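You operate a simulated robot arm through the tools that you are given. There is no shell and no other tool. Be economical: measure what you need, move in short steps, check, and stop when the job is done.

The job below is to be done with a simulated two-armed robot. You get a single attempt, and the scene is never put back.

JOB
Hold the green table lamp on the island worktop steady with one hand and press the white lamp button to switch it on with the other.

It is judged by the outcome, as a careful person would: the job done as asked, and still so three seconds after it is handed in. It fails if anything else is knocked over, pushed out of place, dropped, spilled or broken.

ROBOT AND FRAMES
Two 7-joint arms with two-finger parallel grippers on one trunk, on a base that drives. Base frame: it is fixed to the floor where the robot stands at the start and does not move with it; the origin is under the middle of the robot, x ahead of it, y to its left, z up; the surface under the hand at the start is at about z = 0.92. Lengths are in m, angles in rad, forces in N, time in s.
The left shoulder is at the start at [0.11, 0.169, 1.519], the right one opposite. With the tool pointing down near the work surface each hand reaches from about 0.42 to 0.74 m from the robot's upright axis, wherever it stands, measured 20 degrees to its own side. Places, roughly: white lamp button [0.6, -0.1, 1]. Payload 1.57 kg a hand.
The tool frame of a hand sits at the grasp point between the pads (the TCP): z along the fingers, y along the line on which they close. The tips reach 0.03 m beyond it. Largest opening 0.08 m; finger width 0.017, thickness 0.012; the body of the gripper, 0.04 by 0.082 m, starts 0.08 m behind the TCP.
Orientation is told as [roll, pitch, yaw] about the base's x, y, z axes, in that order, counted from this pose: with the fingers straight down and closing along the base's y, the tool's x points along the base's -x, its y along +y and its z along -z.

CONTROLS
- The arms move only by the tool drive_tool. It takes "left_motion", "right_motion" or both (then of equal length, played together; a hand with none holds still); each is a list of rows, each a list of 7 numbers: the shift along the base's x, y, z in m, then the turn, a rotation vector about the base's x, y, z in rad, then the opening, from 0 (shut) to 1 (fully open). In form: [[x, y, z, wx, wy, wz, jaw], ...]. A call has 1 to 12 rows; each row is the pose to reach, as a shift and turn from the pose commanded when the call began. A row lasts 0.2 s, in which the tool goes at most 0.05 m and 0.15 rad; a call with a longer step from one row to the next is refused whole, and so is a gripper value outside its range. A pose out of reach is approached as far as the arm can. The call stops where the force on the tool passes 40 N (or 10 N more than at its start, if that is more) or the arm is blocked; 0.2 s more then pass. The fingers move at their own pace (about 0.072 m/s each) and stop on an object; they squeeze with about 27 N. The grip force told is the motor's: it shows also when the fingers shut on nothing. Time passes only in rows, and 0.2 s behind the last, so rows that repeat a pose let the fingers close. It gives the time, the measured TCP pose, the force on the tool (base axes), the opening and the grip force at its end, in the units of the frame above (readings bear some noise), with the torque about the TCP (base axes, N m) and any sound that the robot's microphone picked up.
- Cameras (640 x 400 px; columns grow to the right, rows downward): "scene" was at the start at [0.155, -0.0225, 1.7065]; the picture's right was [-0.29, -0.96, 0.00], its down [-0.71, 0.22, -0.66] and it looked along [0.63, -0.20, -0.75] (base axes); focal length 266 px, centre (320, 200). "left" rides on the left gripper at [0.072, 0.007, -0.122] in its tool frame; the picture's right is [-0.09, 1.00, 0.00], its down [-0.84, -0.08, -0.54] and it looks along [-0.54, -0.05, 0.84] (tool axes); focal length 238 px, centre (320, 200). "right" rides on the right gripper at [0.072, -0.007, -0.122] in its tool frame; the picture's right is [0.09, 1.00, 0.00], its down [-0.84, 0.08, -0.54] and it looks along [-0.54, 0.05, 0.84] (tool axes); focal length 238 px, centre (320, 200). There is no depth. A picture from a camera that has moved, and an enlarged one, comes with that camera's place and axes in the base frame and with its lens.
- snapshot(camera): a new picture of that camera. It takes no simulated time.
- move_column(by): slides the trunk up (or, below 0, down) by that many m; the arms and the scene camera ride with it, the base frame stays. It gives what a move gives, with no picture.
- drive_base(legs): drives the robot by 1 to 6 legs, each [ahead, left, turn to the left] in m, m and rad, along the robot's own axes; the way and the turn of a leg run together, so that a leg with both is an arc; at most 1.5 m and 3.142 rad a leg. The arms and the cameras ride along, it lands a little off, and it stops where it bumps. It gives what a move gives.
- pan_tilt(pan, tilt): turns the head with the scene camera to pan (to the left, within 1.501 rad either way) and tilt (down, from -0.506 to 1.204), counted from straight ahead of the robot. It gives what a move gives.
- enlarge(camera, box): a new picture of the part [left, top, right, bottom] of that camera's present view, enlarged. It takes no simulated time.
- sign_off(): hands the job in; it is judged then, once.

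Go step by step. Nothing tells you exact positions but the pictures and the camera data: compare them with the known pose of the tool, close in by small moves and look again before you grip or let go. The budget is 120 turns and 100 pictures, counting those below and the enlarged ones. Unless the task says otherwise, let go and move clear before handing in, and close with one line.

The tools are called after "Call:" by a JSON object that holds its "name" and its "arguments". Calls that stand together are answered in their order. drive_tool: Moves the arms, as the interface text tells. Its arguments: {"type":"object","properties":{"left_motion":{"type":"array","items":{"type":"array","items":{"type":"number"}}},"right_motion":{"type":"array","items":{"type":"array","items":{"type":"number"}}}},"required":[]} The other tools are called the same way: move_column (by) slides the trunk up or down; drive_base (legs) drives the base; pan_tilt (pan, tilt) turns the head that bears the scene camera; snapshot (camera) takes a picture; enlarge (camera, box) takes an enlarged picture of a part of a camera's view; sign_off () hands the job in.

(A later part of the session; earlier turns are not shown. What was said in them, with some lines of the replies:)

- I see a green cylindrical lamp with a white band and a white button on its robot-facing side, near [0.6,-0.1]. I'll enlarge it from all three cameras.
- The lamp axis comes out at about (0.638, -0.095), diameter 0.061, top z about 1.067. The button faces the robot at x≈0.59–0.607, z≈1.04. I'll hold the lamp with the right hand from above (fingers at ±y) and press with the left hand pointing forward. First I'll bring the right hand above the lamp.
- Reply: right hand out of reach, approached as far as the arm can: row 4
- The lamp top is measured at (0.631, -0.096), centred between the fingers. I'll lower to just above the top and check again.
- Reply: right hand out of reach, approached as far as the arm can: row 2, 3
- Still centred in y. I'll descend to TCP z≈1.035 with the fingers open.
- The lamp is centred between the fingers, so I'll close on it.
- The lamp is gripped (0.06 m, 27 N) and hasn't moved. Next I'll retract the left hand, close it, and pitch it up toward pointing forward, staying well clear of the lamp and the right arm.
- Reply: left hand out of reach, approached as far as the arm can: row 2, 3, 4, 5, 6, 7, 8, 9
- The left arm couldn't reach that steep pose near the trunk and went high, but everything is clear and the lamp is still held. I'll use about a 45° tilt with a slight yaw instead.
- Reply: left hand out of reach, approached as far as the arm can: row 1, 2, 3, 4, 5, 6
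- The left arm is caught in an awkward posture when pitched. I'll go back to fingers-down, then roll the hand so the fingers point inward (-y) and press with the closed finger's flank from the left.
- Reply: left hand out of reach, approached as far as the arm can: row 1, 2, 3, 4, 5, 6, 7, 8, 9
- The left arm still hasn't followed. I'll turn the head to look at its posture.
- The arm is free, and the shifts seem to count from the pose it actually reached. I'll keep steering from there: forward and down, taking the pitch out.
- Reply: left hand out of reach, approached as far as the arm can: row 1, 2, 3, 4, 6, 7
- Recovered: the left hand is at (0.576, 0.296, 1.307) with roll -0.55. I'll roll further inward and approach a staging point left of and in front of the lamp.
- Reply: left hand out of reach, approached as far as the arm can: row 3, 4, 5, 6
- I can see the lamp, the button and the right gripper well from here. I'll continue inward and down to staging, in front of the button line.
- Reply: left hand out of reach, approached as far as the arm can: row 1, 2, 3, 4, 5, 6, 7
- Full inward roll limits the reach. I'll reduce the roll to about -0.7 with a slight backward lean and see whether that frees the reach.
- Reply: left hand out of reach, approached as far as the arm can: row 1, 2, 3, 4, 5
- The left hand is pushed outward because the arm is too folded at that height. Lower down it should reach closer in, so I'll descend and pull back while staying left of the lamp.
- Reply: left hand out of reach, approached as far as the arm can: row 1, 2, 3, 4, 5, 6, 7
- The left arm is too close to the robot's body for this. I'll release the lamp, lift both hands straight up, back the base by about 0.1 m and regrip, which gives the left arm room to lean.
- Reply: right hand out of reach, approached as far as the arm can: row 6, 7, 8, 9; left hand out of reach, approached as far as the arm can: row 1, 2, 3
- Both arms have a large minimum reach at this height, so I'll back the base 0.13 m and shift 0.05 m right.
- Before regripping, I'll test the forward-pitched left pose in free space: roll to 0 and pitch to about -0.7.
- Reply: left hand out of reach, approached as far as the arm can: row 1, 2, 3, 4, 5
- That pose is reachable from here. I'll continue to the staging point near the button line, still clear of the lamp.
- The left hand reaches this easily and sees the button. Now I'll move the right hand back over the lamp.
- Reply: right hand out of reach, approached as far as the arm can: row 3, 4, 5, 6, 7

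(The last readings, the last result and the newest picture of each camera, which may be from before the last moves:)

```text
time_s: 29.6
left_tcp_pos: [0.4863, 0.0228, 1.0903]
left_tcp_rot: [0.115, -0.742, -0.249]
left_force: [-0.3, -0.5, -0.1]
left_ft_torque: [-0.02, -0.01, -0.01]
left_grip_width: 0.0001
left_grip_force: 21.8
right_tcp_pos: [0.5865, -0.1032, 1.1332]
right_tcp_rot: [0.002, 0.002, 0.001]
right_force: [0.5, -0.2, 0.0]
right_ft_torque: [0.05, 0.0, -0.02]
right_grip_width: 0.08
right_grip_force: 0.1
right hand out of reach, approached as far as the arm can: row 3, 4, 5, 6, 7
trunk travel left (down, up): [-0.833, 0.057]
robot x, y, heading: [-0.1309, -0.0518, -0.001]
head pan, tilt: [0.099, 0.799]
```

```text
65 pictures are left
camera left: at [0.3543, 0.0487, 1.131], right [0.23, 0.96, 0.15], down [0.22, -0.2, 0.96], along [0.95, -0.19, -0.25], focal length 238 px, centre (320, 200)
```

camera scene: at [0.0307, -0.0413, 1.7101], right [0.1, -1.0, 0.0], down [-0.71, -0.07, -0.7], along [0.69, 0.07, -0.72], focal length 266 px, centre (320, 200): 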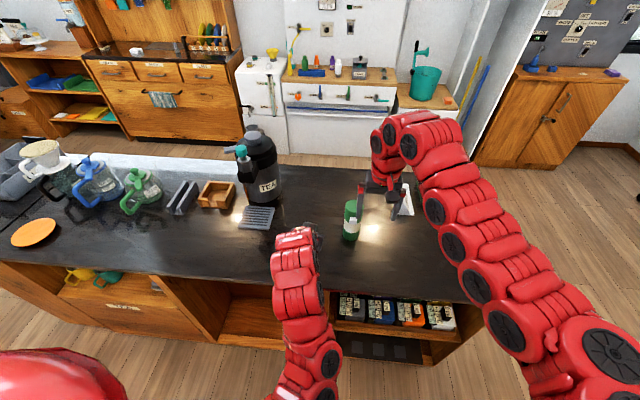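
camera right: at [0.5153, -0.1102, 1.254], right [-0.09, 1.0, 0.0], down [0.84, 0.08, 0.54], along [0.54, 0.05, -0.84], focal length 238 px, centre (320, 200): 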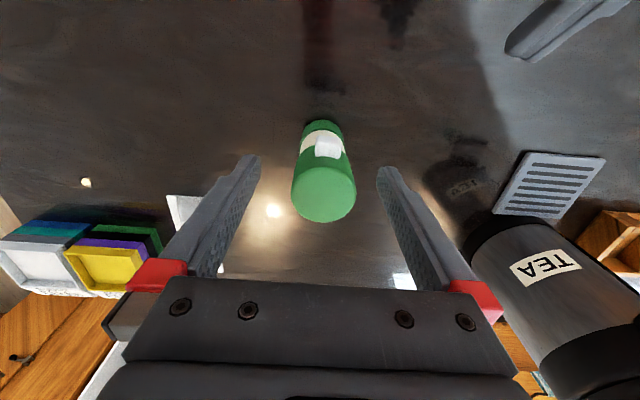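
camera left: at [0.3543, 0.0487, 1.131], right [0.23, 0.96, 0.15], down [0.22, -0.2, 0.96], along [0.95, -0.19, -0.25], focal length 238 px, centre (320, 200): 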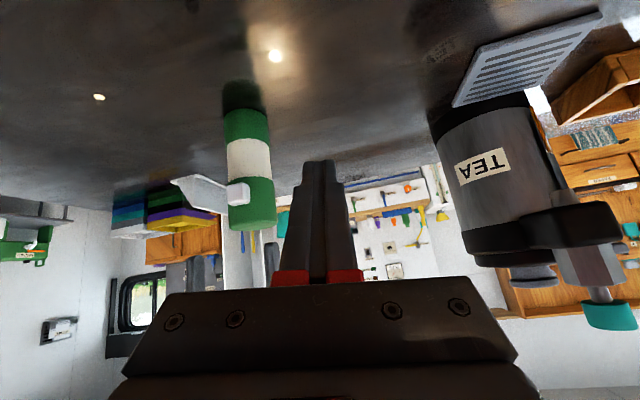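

The right arm now falls short by about 4 cm, so I'll drive the base forward 0.055 m. Both hands remain clear of the lamp (the right tips are 3.5 cm above it).

Call:
{"name": "drive_tool", "arguments": {"left_motion": [[-0.02, 0.02, 0.01, 0, 0, 0, 0], [-0.04, 0.03, 0.02, 0, 0, 0, 0]]}}

Call:
{"name": "drive_base", "arguments": {"legs": [[0.055, 0, 0]]}}

Call:
{"name": "snapshot", "arguments": {"camera": "right"}}

Call:
{"name": "snapshot", "arguments": {"camera": "left"}}

```text
time_s: 30.2
left_tcp_pos: [0.454, 0.0474, 1.105]
left_tcp_rot: [0.116, -0.742, -0.251]
left_force: [-0.3, -0.2, 0.6]
left_ft_torque: [-0.01, 0.0, 0.0]
left_grip_width: 0.0001
left_grip_force: 21.2
left hand out of reach, approached as far as the arm can: row 2
right_tcp_pos: [0.5872, -0.104, 1.1327]
right_tcp_rot: [0.002, -0.001, 0.002]
right_force: [-0.3, -0.4, 0.2]
right_ft_torque: [0.02, -0.02, 0.01]
right_grip_width: 0.0799
right_grip_force: 0.1
trunk travel left (down, up): [-0.833, 0.057]
robot x, y, heading: [-0.1333, -0.0516, -0.007]
head pan, tilt: [0.099, 0.799]
```

```text
time_s: 31.1
left_tcp_pos: [0.5073, 0.0487, 1.1067]
left_tcp_rot: [0.116, -0.745, -0.246]
left_force: [-0.8, 0.6, -0.4]
left_ft_torque: [-0.01, 0.0, 0.01]
left_grip_width: 0.0
left_grip_force: 20.6
right_tcp_pos: [0.6384, -0.1011, 1.1348]
right_tcp_rot: [0.001, -0.003, 0.003]
right_force: [-0.2, -0.1, -0.3]
right_ft_torque: [0.0, -0.02, 0.0]
right_grip_width: 0.0799
right_grip_force: 0.1
trunk travel left (down, up): [-0.833, 0.057]
robot x, y, heading: [-0.0774, -0.0498, -0.001]
head pan, tilt: [0.099, 0.799]
```

```text
64 pictures are left
camera right: at [0.5656, -0.1085, 1.2565], right [-0.09, 1.0, 0.0], down [0.83, 0.08, 0.54], along [0.54, 0.05, -0.84], focal length 238 px, centre (320, 200)
```

right: 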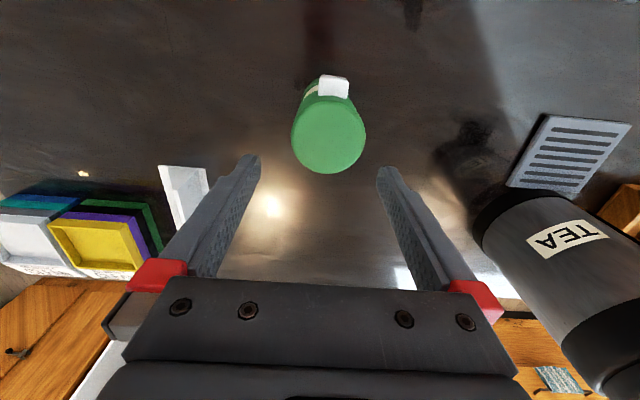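

```text
63 pictures are left
camera left: at [0.3746, 0.0746, 1.1472], right [0.23, 0.96, 0.15], down [0.21, -0.2, 0.96], along [0.95, -0.19, -0.25], focal length 238 px, centre (320, 200)
```

left: 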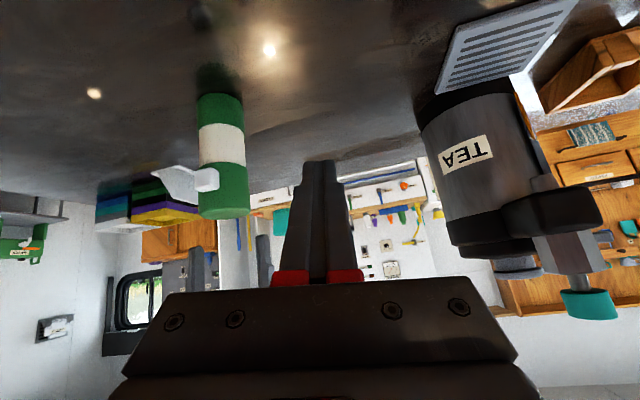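

The right hand is over the lamp again. I'll align it and descend.

Call:
{"name": "drive_tool", "arguments": {"right_motion": [[-0.004, 0.005, 0, 0, 0, 0, 1], [-0.007, 0.005, -0.01, 0, 0, 0, 1], [-0.008, 0.005, -0.03, 0, 0, 0, 1], [-0.008, 0.005, -0.055, 0, 0, 0, 1], [-0.008, 0.005, -0.08, 0, 0, 0, 1], [-0.008, 0.005, -0.099, 0, 0, 0, 1], [-0.008, 0.005, -0.099, 0, 0, 0, 1]]}}

Call:
{"name": "snapshot", "arguments": {"camera": "right"}}

```text
time_s: 32.8
left_tcp_pos: [0.5098, 0.0495, 1.1048]
left_tcp_rot: [0.114, -0.743, -0.248]
left_force: [-0.3, -0.1, -0.2]
left_ft_torque: [0.01, 0.0, -0.02]
left_grip_width: 0.0
left_grip_force: 21.0
right_tcp_pos: [0.6321, -0.0974, 1.0342]
right_tcp_rot: [0.0, 0.0, 0.001]
right_force: [0.5, -0.6, 0.5]
right_ft_torque: [0.01, -0.02, 0.02]
right_grip_width: 0.0802
right_grip_force: 0.2
trunk travel left (down, up): [-0.833, 0.057]
robot x, y, heading: [-0.0762, -0.0505, -0.002]
head pan, tilt: [0.099, 0.799]
```

```text
62 pictures are left
camera right: at [0.5599, -0.1036, 1.1555], right [-0.09, 1.0, 0.0], down [0.84, 0.08, 0.54], along [0.54, 0.05, -0.84], focal length 238 px, centre (320, 200)
```

right: 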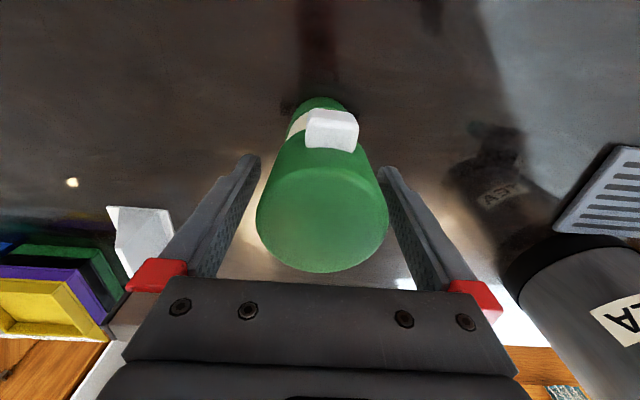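

Centred to within 1–2 mm. I'll close.

Call:
{"name": "drive_tool", "arguments": {"right_motion": [[0, 0.001, 0, 0, 0, 0, 0.8], [0, 0.001, 0, 0, 0, 0, 0.6], [0, 0.001, 0, 0, 0, 0, 0.3], [0, 0.001, 0, 0, 0, 0, 0.3]]}}

Call:
{"name": "snapshot", "arguments": {"camera": "left"}}

Call:
{"name": "snapshot", "arguments": {"camera": "right"}}

Call:
{"name": "snapshot", "arguments": {"camera": "scene"}}

```text
time_s: 33.8
left_tcp_pos: [0.5118, 0.0492, 1.1036]
left_tcp_rot: [0.114, -0.741, -0.245]
left_force: [0.3, 0.2, 0.1]
left_ft_torque: [0.0, 0.02, 0.01]
left_grip_width: 0.0
left_grip_force: 21.0
right_tcp_pos: [0.6334, -0.0959, 1.0332]
right_tcp_rot: [-0.001, 0.001, 0.003]
right_force: [0.1, 0.4, -0.1]
right_ft_torque: [0.0, 0.01, 0.06]
right_grip_width: 0.0595
right_grip_force: 26.9
trunk travel left (down, up): [-0.833, 0.057]
robot x, y, heading: [-0.0797, -0.0488, -0.005]
head pan, tilt: [0.099, 0.799]
```

```text
61 pictures are left
camera left: at [0.3785, 0.0743, 1.1454], right [0.23, 0.96, 0.15], down [0.22, -0.2, 0.96], along [0.95, -0.19, -0.25], focal length 238 px, centre (320, 200)
```

left: 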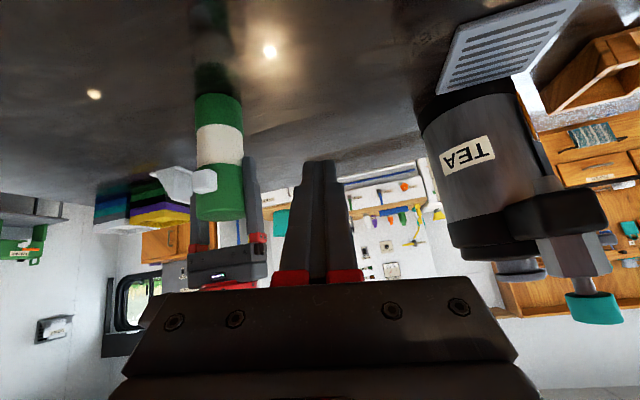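

```text
60 pictures are left
camera right: at [0.5606, -0.1033, 1.1548], right [-0.09, 1.0, 0.0], down [0.84, 0.08, 0.54], along [0.54, 0.05, -0.84], focal length 238 px, centre (320, 200)
```

right: 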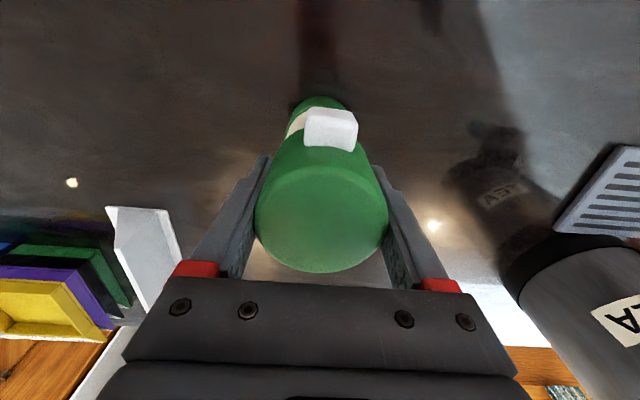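

```text
59 pictures are left
camera scene: at [0.0854, -0.0414, 1.71], right [0.1, -1.0, 0.0], down [-0.71, -0.07, -0.7], along [0.69, 0.07, -0.72], focal length 266 px, centre (320, 200)
```

scene: 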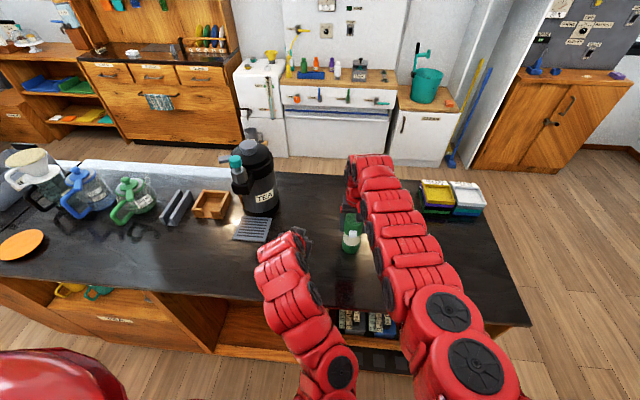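

Lamp held; the button centre is at about (0.59, -0.096, 1.04). I'll bring the left fingertip to a staging point about 3 cm in front of it, pitching a little flatter.

Call:
{"name": "drive_tool", "arguments": {"left_motion": [[0, -0.01, -0.015, 0, -0.06, 0, 0], [0, -0.03, -0.03, 0, -0.12, 0, 0], [0, -0.055, -0.045, 0, -0.18, 0, 0], [0, -0.08, -0.054, 0, -0.25, 0, 0], [0, -0.105, -0.054, 0, -0.25, 0, 0], [0, -0.13, -0.054, 0, -0.25, 0, 0], [0.005, -0.143, -0.054, 0, -0.25, 0, 0], [0.01, -0.143, -0.054, 0, -0.25, 0, 0]]}}

Call:
{"name": "snapshot", "arguments": {"camera": "left"}}

Call:
{"name": "snapshot", "arguments": {"camera": "right"}}

Call:
{"name": "snapshot", "arguments": {"camera": "scene"}}

```text
time_s: 35.5
left_tcp_pos: [0.52, -0.0953, 1.05]
left_tcp_rot: [0.222, -0.983, -0.331]
left_force: [0.6, 0.1, 0.0]
left_ft_torque: [0.01, 0.01, 0.02]
left_grip_width: 0.0
left_grip_force: 21.4
right_tcp_pos: [0.633, -0.096, 1.0333]
right_tcp_rot: [0.0, 0.0, 0.003]
right_force: [0.5, 1.0, 0.2]
right_ft_torque: [-0.01, 0.0, 0.03]
right_grip_width: 0.0595
right_grip_force: 27.1
trunk travel left (down, up): [-0.833, 0.057]
robot x, y, heading: [-0.0728, -0.0527, -0.004]
head pan, tilt: [0.099, 0.799]
```

```text
58 pictures are left
camera left: at [0.3821, -0.0693, 1.057], right [0.19, 0.96, 0.2], down [-0.03, -0.2, 0.98], along [0.98, -0.19, -0.01], focal length 238 px, centre (320, 200)
```

left: 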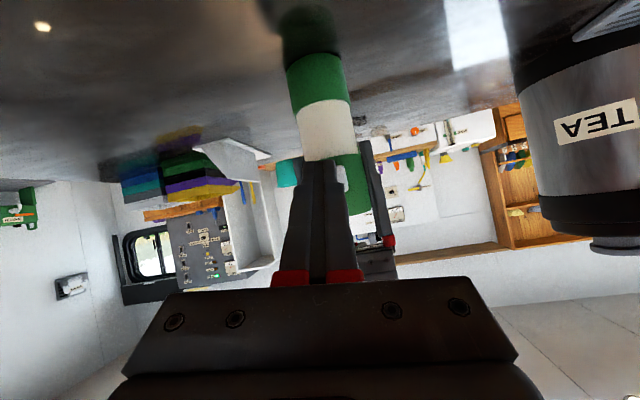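

```text
57 pictures are left
camera right: at [0.5607, -0.1033, 1.1549], right [-0.09, 1.0, 0.0], down [0.84, 0.08, 0.54], along [0.54, 0.05, -0.84], focal length 238 px, centre (320, 200)
```

right: 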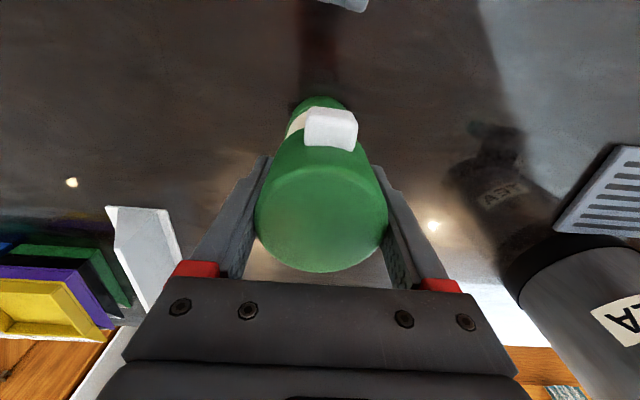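

```text
56 pictures are left
camera scene: at [0.0855, -0.0414, 1.71], right [0.1, -1.0, 0.0], down [-0.71, -0.07, -0.7], along [0.69, 0.07, -0.72], focal length 266 px, centre (320, 200)
```

scene: 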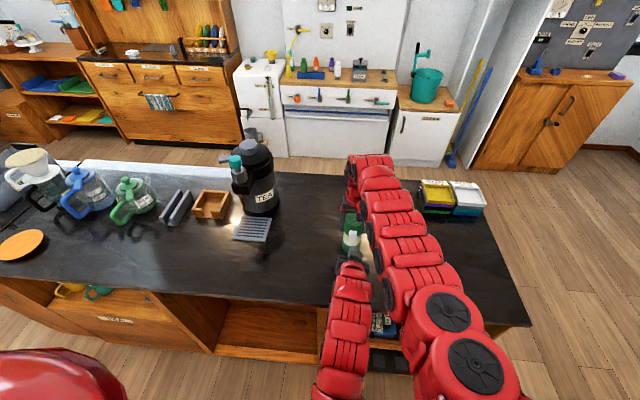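

The fingertip lines up with the button in y and z. I'll advance 2.5 cm to just short of contact.

Call:
{"name": "drive_tool", "arguments": {"left_motion": [[0.01, 0.001, 0, 0, 0, 0, 0], [0.02, 0.001, 0, 0, 0, 0, 0], [0.027, 0.001, 0, 0, 0, 0, 0]]}}

Call:
{"name": "enlarge", "arguments": {"camera": "right", "box": [240, 0, 420, 180]}}

Call:
{"name": "enlarge", "arguments": {"camera": "scene", "box": [310, 180, 410, 290]}}

```text
time_s: 36.4
left_tcp_pos: [0.5478, -0.0936, 1.0507]
left_tcp_rot: [0.222, -0.983, -0.331]
left_force: [-1.0, -1.7, -1.0]
left_ft_torque: [0.02, 0.0, -0.03]
left_grip_width: 0.0
left_grip_force: 21.4
right_tcp_pos: [0.6328, -0.0954, 1.0338]
right_tcp_rot: [0.001, 0.0, 0.002]
right_force: [0.0, 0.0, -0.9]
right_ft_torque: [0.04, -0.02, -0.01]
right_grip_width: 0.0597
right_grip_force: 27.4
trunk travel left (down, up): [-0.833, 0.057]
robot x, y, heading: [-0.0732, -0.0482, -0.007]
head pan, tilt: [0.099, 0.799]
```

```text
2.22 times, centred on (330, 90) of right
camera zoom: at [0.5606, -0.1033, 1.155], right [-0.09, 1.0, 0.0], down [0.84, 0.08, 0.54], along [0.54, 0.05, -0.84], focal length 530 px, centre (298, 444)
```

zoom: 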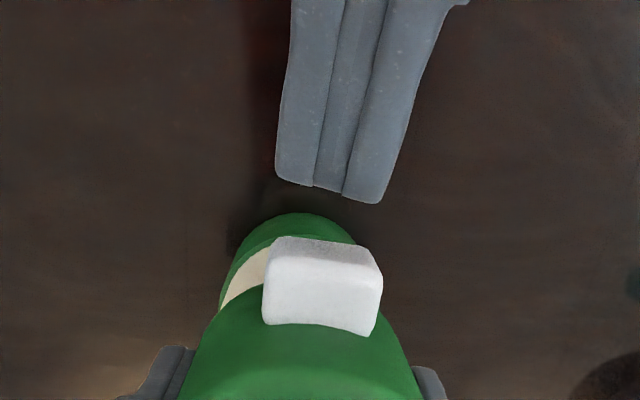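

```text
3.64 times, centred on (360, 235) of scene
camera zoom: at [0.0853, -0.0415, 1.71], right [0.1, -1.0, 0.0], down [-0.71, -0.07, -0.7], along [0.69, 0.07, -0.72], focal length 969 px, centre (174, 73)
```

zoom: 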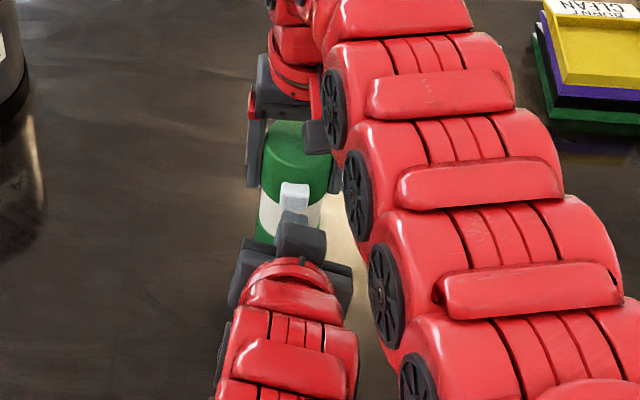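

Aligned, with about a 1 cm gap. I'll press slowly in small steps, watching force and sound.

Call:
{"name": "drive_tool", "arguments": {"left_motion": [[0.004, 0, 0, 0, 0, 0, 0], [0.008, 0, 0, 0, 0, 0, 0], [0.011, 0, 0, 0, 0, 0, 0], [0.013, 0, 0, 0, 0, 0, 0]]}}

Call:
{"name": "enlarge", "arguments": {"camera": "right", "box": [240, 0, 420, 180]}}

```text
time_s: 37.4
left_tcp_pos: [0.5606, -0.0925, 1.0507]
left_tcp_rot: [0.222, -0.98, -0.332]
left_force: [-2.8, -0.8, -0.5]
left_ft_torque: [-0.02, 0.03, -0.03]
left_grip_width: 0.0
left_grip_force: 21.1
right_tcp_pos: [0.6345, -0.0959, 1.0332]
right_tcp_rot: [0.001, 0.0, 0.001]
right_force: [3.6, 0.8, -0.2]
right_ft_torque: [-0.04, 0.01, -0.04]
right_grip_width: 0.0593
right_grip_force: 27.2
trunk travel left (down, up): [-0.833, 0.057]
robot x, y, heading: [-0.0739, -0.0493, -0.004]
head pan, tilt: [0.099, 0.799]
```

```text
2.22 times, centred on (330, 90) of right
camera zoom: at [0.5607, -0.1032, 1.1551], right [-0.09, 1.0, 0.0], down [0.84, 0.08, 0.54], along [0.54, 0.05, -0.84], focal length 530 px, centre (298, 444)
```

zoom: 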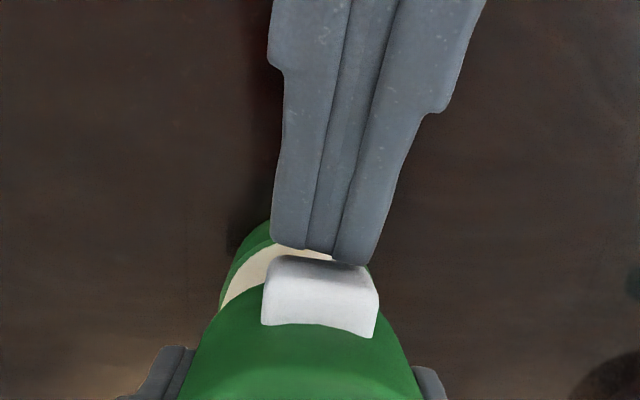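

Contact at about 3 N, and the button is starting to move in. I'll press further.

Call:
{"name": "drive_tool", "arguments": {"left_motion": [[0.002, 0, 0, 0, 0, 0, 0], [0.004, 0, 0, 0, 0, 0, 0], [0.006, 0, 0, 0, 0, 0, 0], [0.006, 0, 0, 0, 0, 0, 0]]}}

Call:
{"name": "snapshot", "arguments": {"camera": "right"}}

Call:
{"name": "enlarge", "arguments": {"camera": "scene", "box": [310, 180, 410, 290]}}

```text
time_s: 38.4
left_tcp_pos: [0.5659, -0.0938, 1.0494]
left_tcp_rot: [0.224, -0.979, -0.331]
left_force: [-16.1, 1.3, 2.1]
left_ft_torque: [0.07, 0.04, -0.01]
left_grip_width: 0.0001
left_grip_force: 21.2
right_tcp_pos: [0.6336, -0.0965, 1.0344]
right_tcp_rot: [0.001, 0.0, 0.003]
right_force: [16.7, -0.1, -1.4]
right_ft_torque: [-0.2, 0.07, -0.01]
right_grip_width: 0.0597
right_grip_force: 27.0
trunk travel left (down, up): [-0.833, 0.057]
robot x, y, heading: [-0.0755, -0.0484, -0.006]
head pan, tilt: [0.099, 0.799]
heard: click
```

```text
52 pictures are left
camera right: at [0.5609, -0.1036, 1.1554], right [-0.09, 1.0, 0.0], down [0.84, 0.08, 0.54], along [0.54, 0.05, -0.84], focal length 238 px, centre (320, 200)
```

right: 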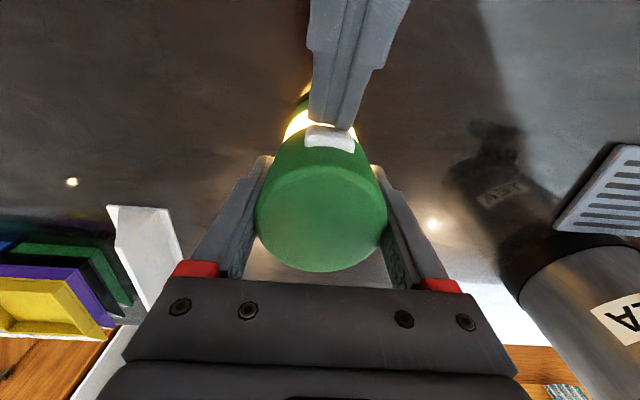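

```text
3.64 times, centred on (360, 235) of scene
camera zoom: at [0.0851, -0.0416, 1.71], right [0.1, -1.0, 0.0], down [-0.71, -0.07, -0.7], along [0.69, 0.07, -0.72], focal length 969 px, centre (174, 73)
```

zoom: 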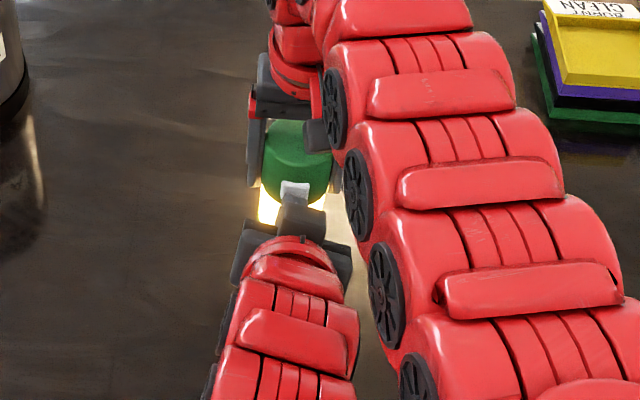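

It clicked and the white band lights up. I'll withdraw the left hand straight back along -x and check that the light stays on.

Call:
{"name": "drive_tool", "arguments": {"left_motion": [[-0.01, 0, 0, 0, 0, 0, 0], [-0.03, 0, 0, 0, 0, 0, 0], [-0.05, 0, 0, 0, 0, 0, 0], [-0.05, 0.04, 0.01, 0, 0, 0, 0], [-0.05, 0.08, 0.03, 0, 0.05, 0, 0], [-0.05, 0.12, 0.05, 0, 0.1, 0, 0], [-0.05, 0.15, 0.06, 0, 0.15, 0, 0]]}}

Call:
{"name": "snapshot", "arguments": {"camera": "left"}}

Call:
{"name": "snapshot", "arguments": {"camera": "right"}}

```text
time_s: 40.0
left_tcp_pos: [0.5145, 0.0273, 1.1002]
left_tcp_rot: [0.174, -0.887, -0.291]
left_force: [-0.3, 0.2, -0.4]
left_ft_torque: [-0.02, 0.03, 0.02]
left_grip_width: 0.0
left_grip_force: 21.0
left hand out of reach, approached as far as the arm can: row 7
right_tcp_pos: [0.6319, -0.0964, 1.0336]
right_tcp_rot: [0.0, 0.0, 0.001]
right_force: [-1.3, 0.5, 2.7]
right_ft_torque: [-0.09, 0.31, 0.01]
right_grip_width: 0.0592
right_grip_force: 27.0
trunk travel left (down, up): [-0.833, 0.057]
robot x, y, heading: [-0.0777, -0.0489, -0.002]
head pan, tilt: [0.099, 0.799]
```

```text
50 pictures are left
camera left: at [0.378, 0.0531, 1.1211], right [0.21, 0.96, 0.18], down [0.07, -0.2, 0.98], along [0.98, -0.19, -0.11], focal length 238 px, centre (320, 200)
```

left: 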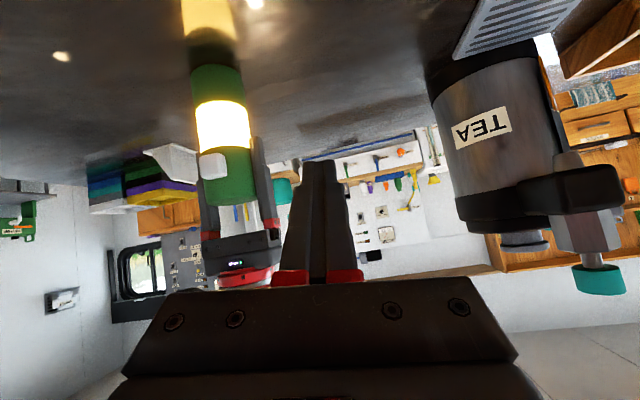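

```text
49 pictures are left
camera right: at [0.5596, -0.1033, 1.1553], right [-0.09, 1.0, 0.0], down [0.84, 0.08, 0.54], along [0.54, 0.05, -0.84], focal length 238 px, centre (320, 200)
```

right: 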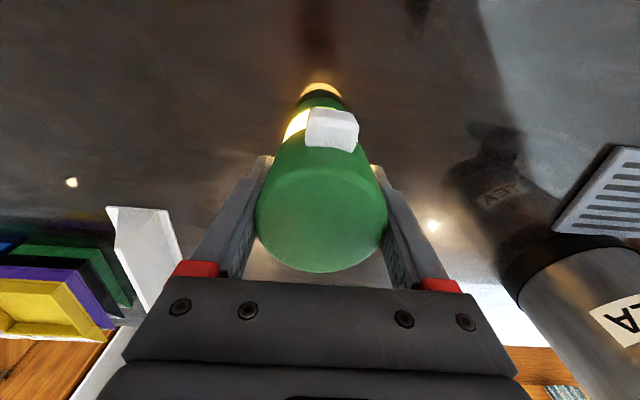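

The lamp stays lit with the left hand away. I'll release it gently with the right hand and rise straight up.

Call:
{"name": "drive_tool", "arguments": {"right_motion": [[0, 0, 0, 0, 0, 0, 0.85], [0, 0, 0, 0, 0, 0, 1], [0, 0, 0, 0, 0, 0, 1], [0, 0, 0.02, 0, 0, 0, 1], [0, 0, 0.05, 0, 0, 0, 1], [0, 0, 0.08, 0, 0, 0, 1], [0, 0, 0.11, 0, 0, 0, 1], [0, 0, 0.14, 0, 0, 0, 1], [0, 0, 0.15, 0, 0, 0, 1]]}}

Call:
{"name": "snapshot", "arguments": {"camera": "left"}}

Call:
{"name": "snapshot", "arguments": {"camera": "scene"}}

```text
time_s: 42.0
left_tcp_pos: [0.515, 0.0277, 1.0995]
left_tcp_rot: [0.173, -0.888, -0.291]
left_force: [-0.1, 0.2, 0.3]
left_ft_torque: [-0.01, 0.01, 0.02]
left_grip_width: 0.0
left_grip_force: 21.0
right_tcp_pos: [0.6336, -0.0957, 1.1833]
right_tcp_rot: [0.002, 0.0, 0.003]
right_force: [0.3, -0.8, -0.6]
right_ft_torque: [0.02, 0.0, 0.0]
right_grip_width: 0.08
right_grip_force: 0.0
trunk travel left (down, up): [-0.833, 0.057]
robot x, y, heading: [-0.0735, -0.048, -0.004]
head pan, tilt: [0.099, 0.799]
```

```text
48 pictures are left
camera left: at [0.3783, 0.0529, 1.1206], right [0.21, 0.96, 0.18], down [0.07, -0.2, 0.98], along [0.98, -0.19, -0.11], focal length 238 px, centre (320, 200)
```

left: 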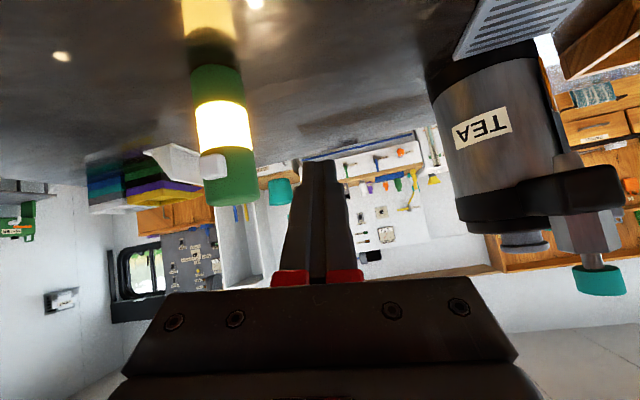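

```text
47 pictures are left
camera scene: at [0.0848, -0.0415, 1.71], right [0.1, -1.0, 0.0], down [-0.71, -0.07, -0.7], along [0.69, 0.07, -0.72], focal length 266 px, centre (320, 200)
```

scene: 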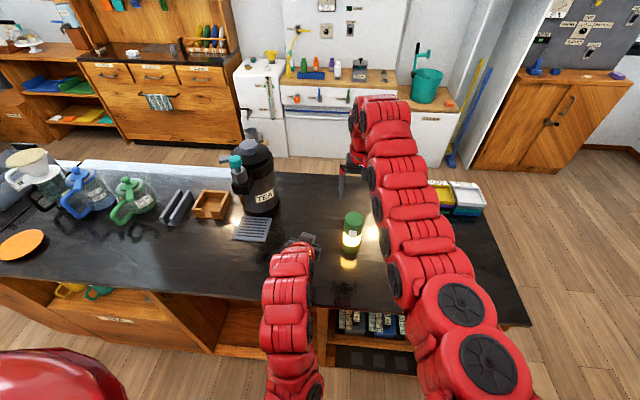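

The lamp stands upright and lit, nothing else has been disturbed, and both hands are clear. I'll hand it in.

Call:
{"name": "sign_off", "arguments": {}}

```text
The job is handed in.
```

The green table lamp is switched on: I held it steady with the right hand and pressed the white button with the left until it clicked. It stayed lit and upright after both hands let go, and I saw nothing else on the worktop knocked or moved.
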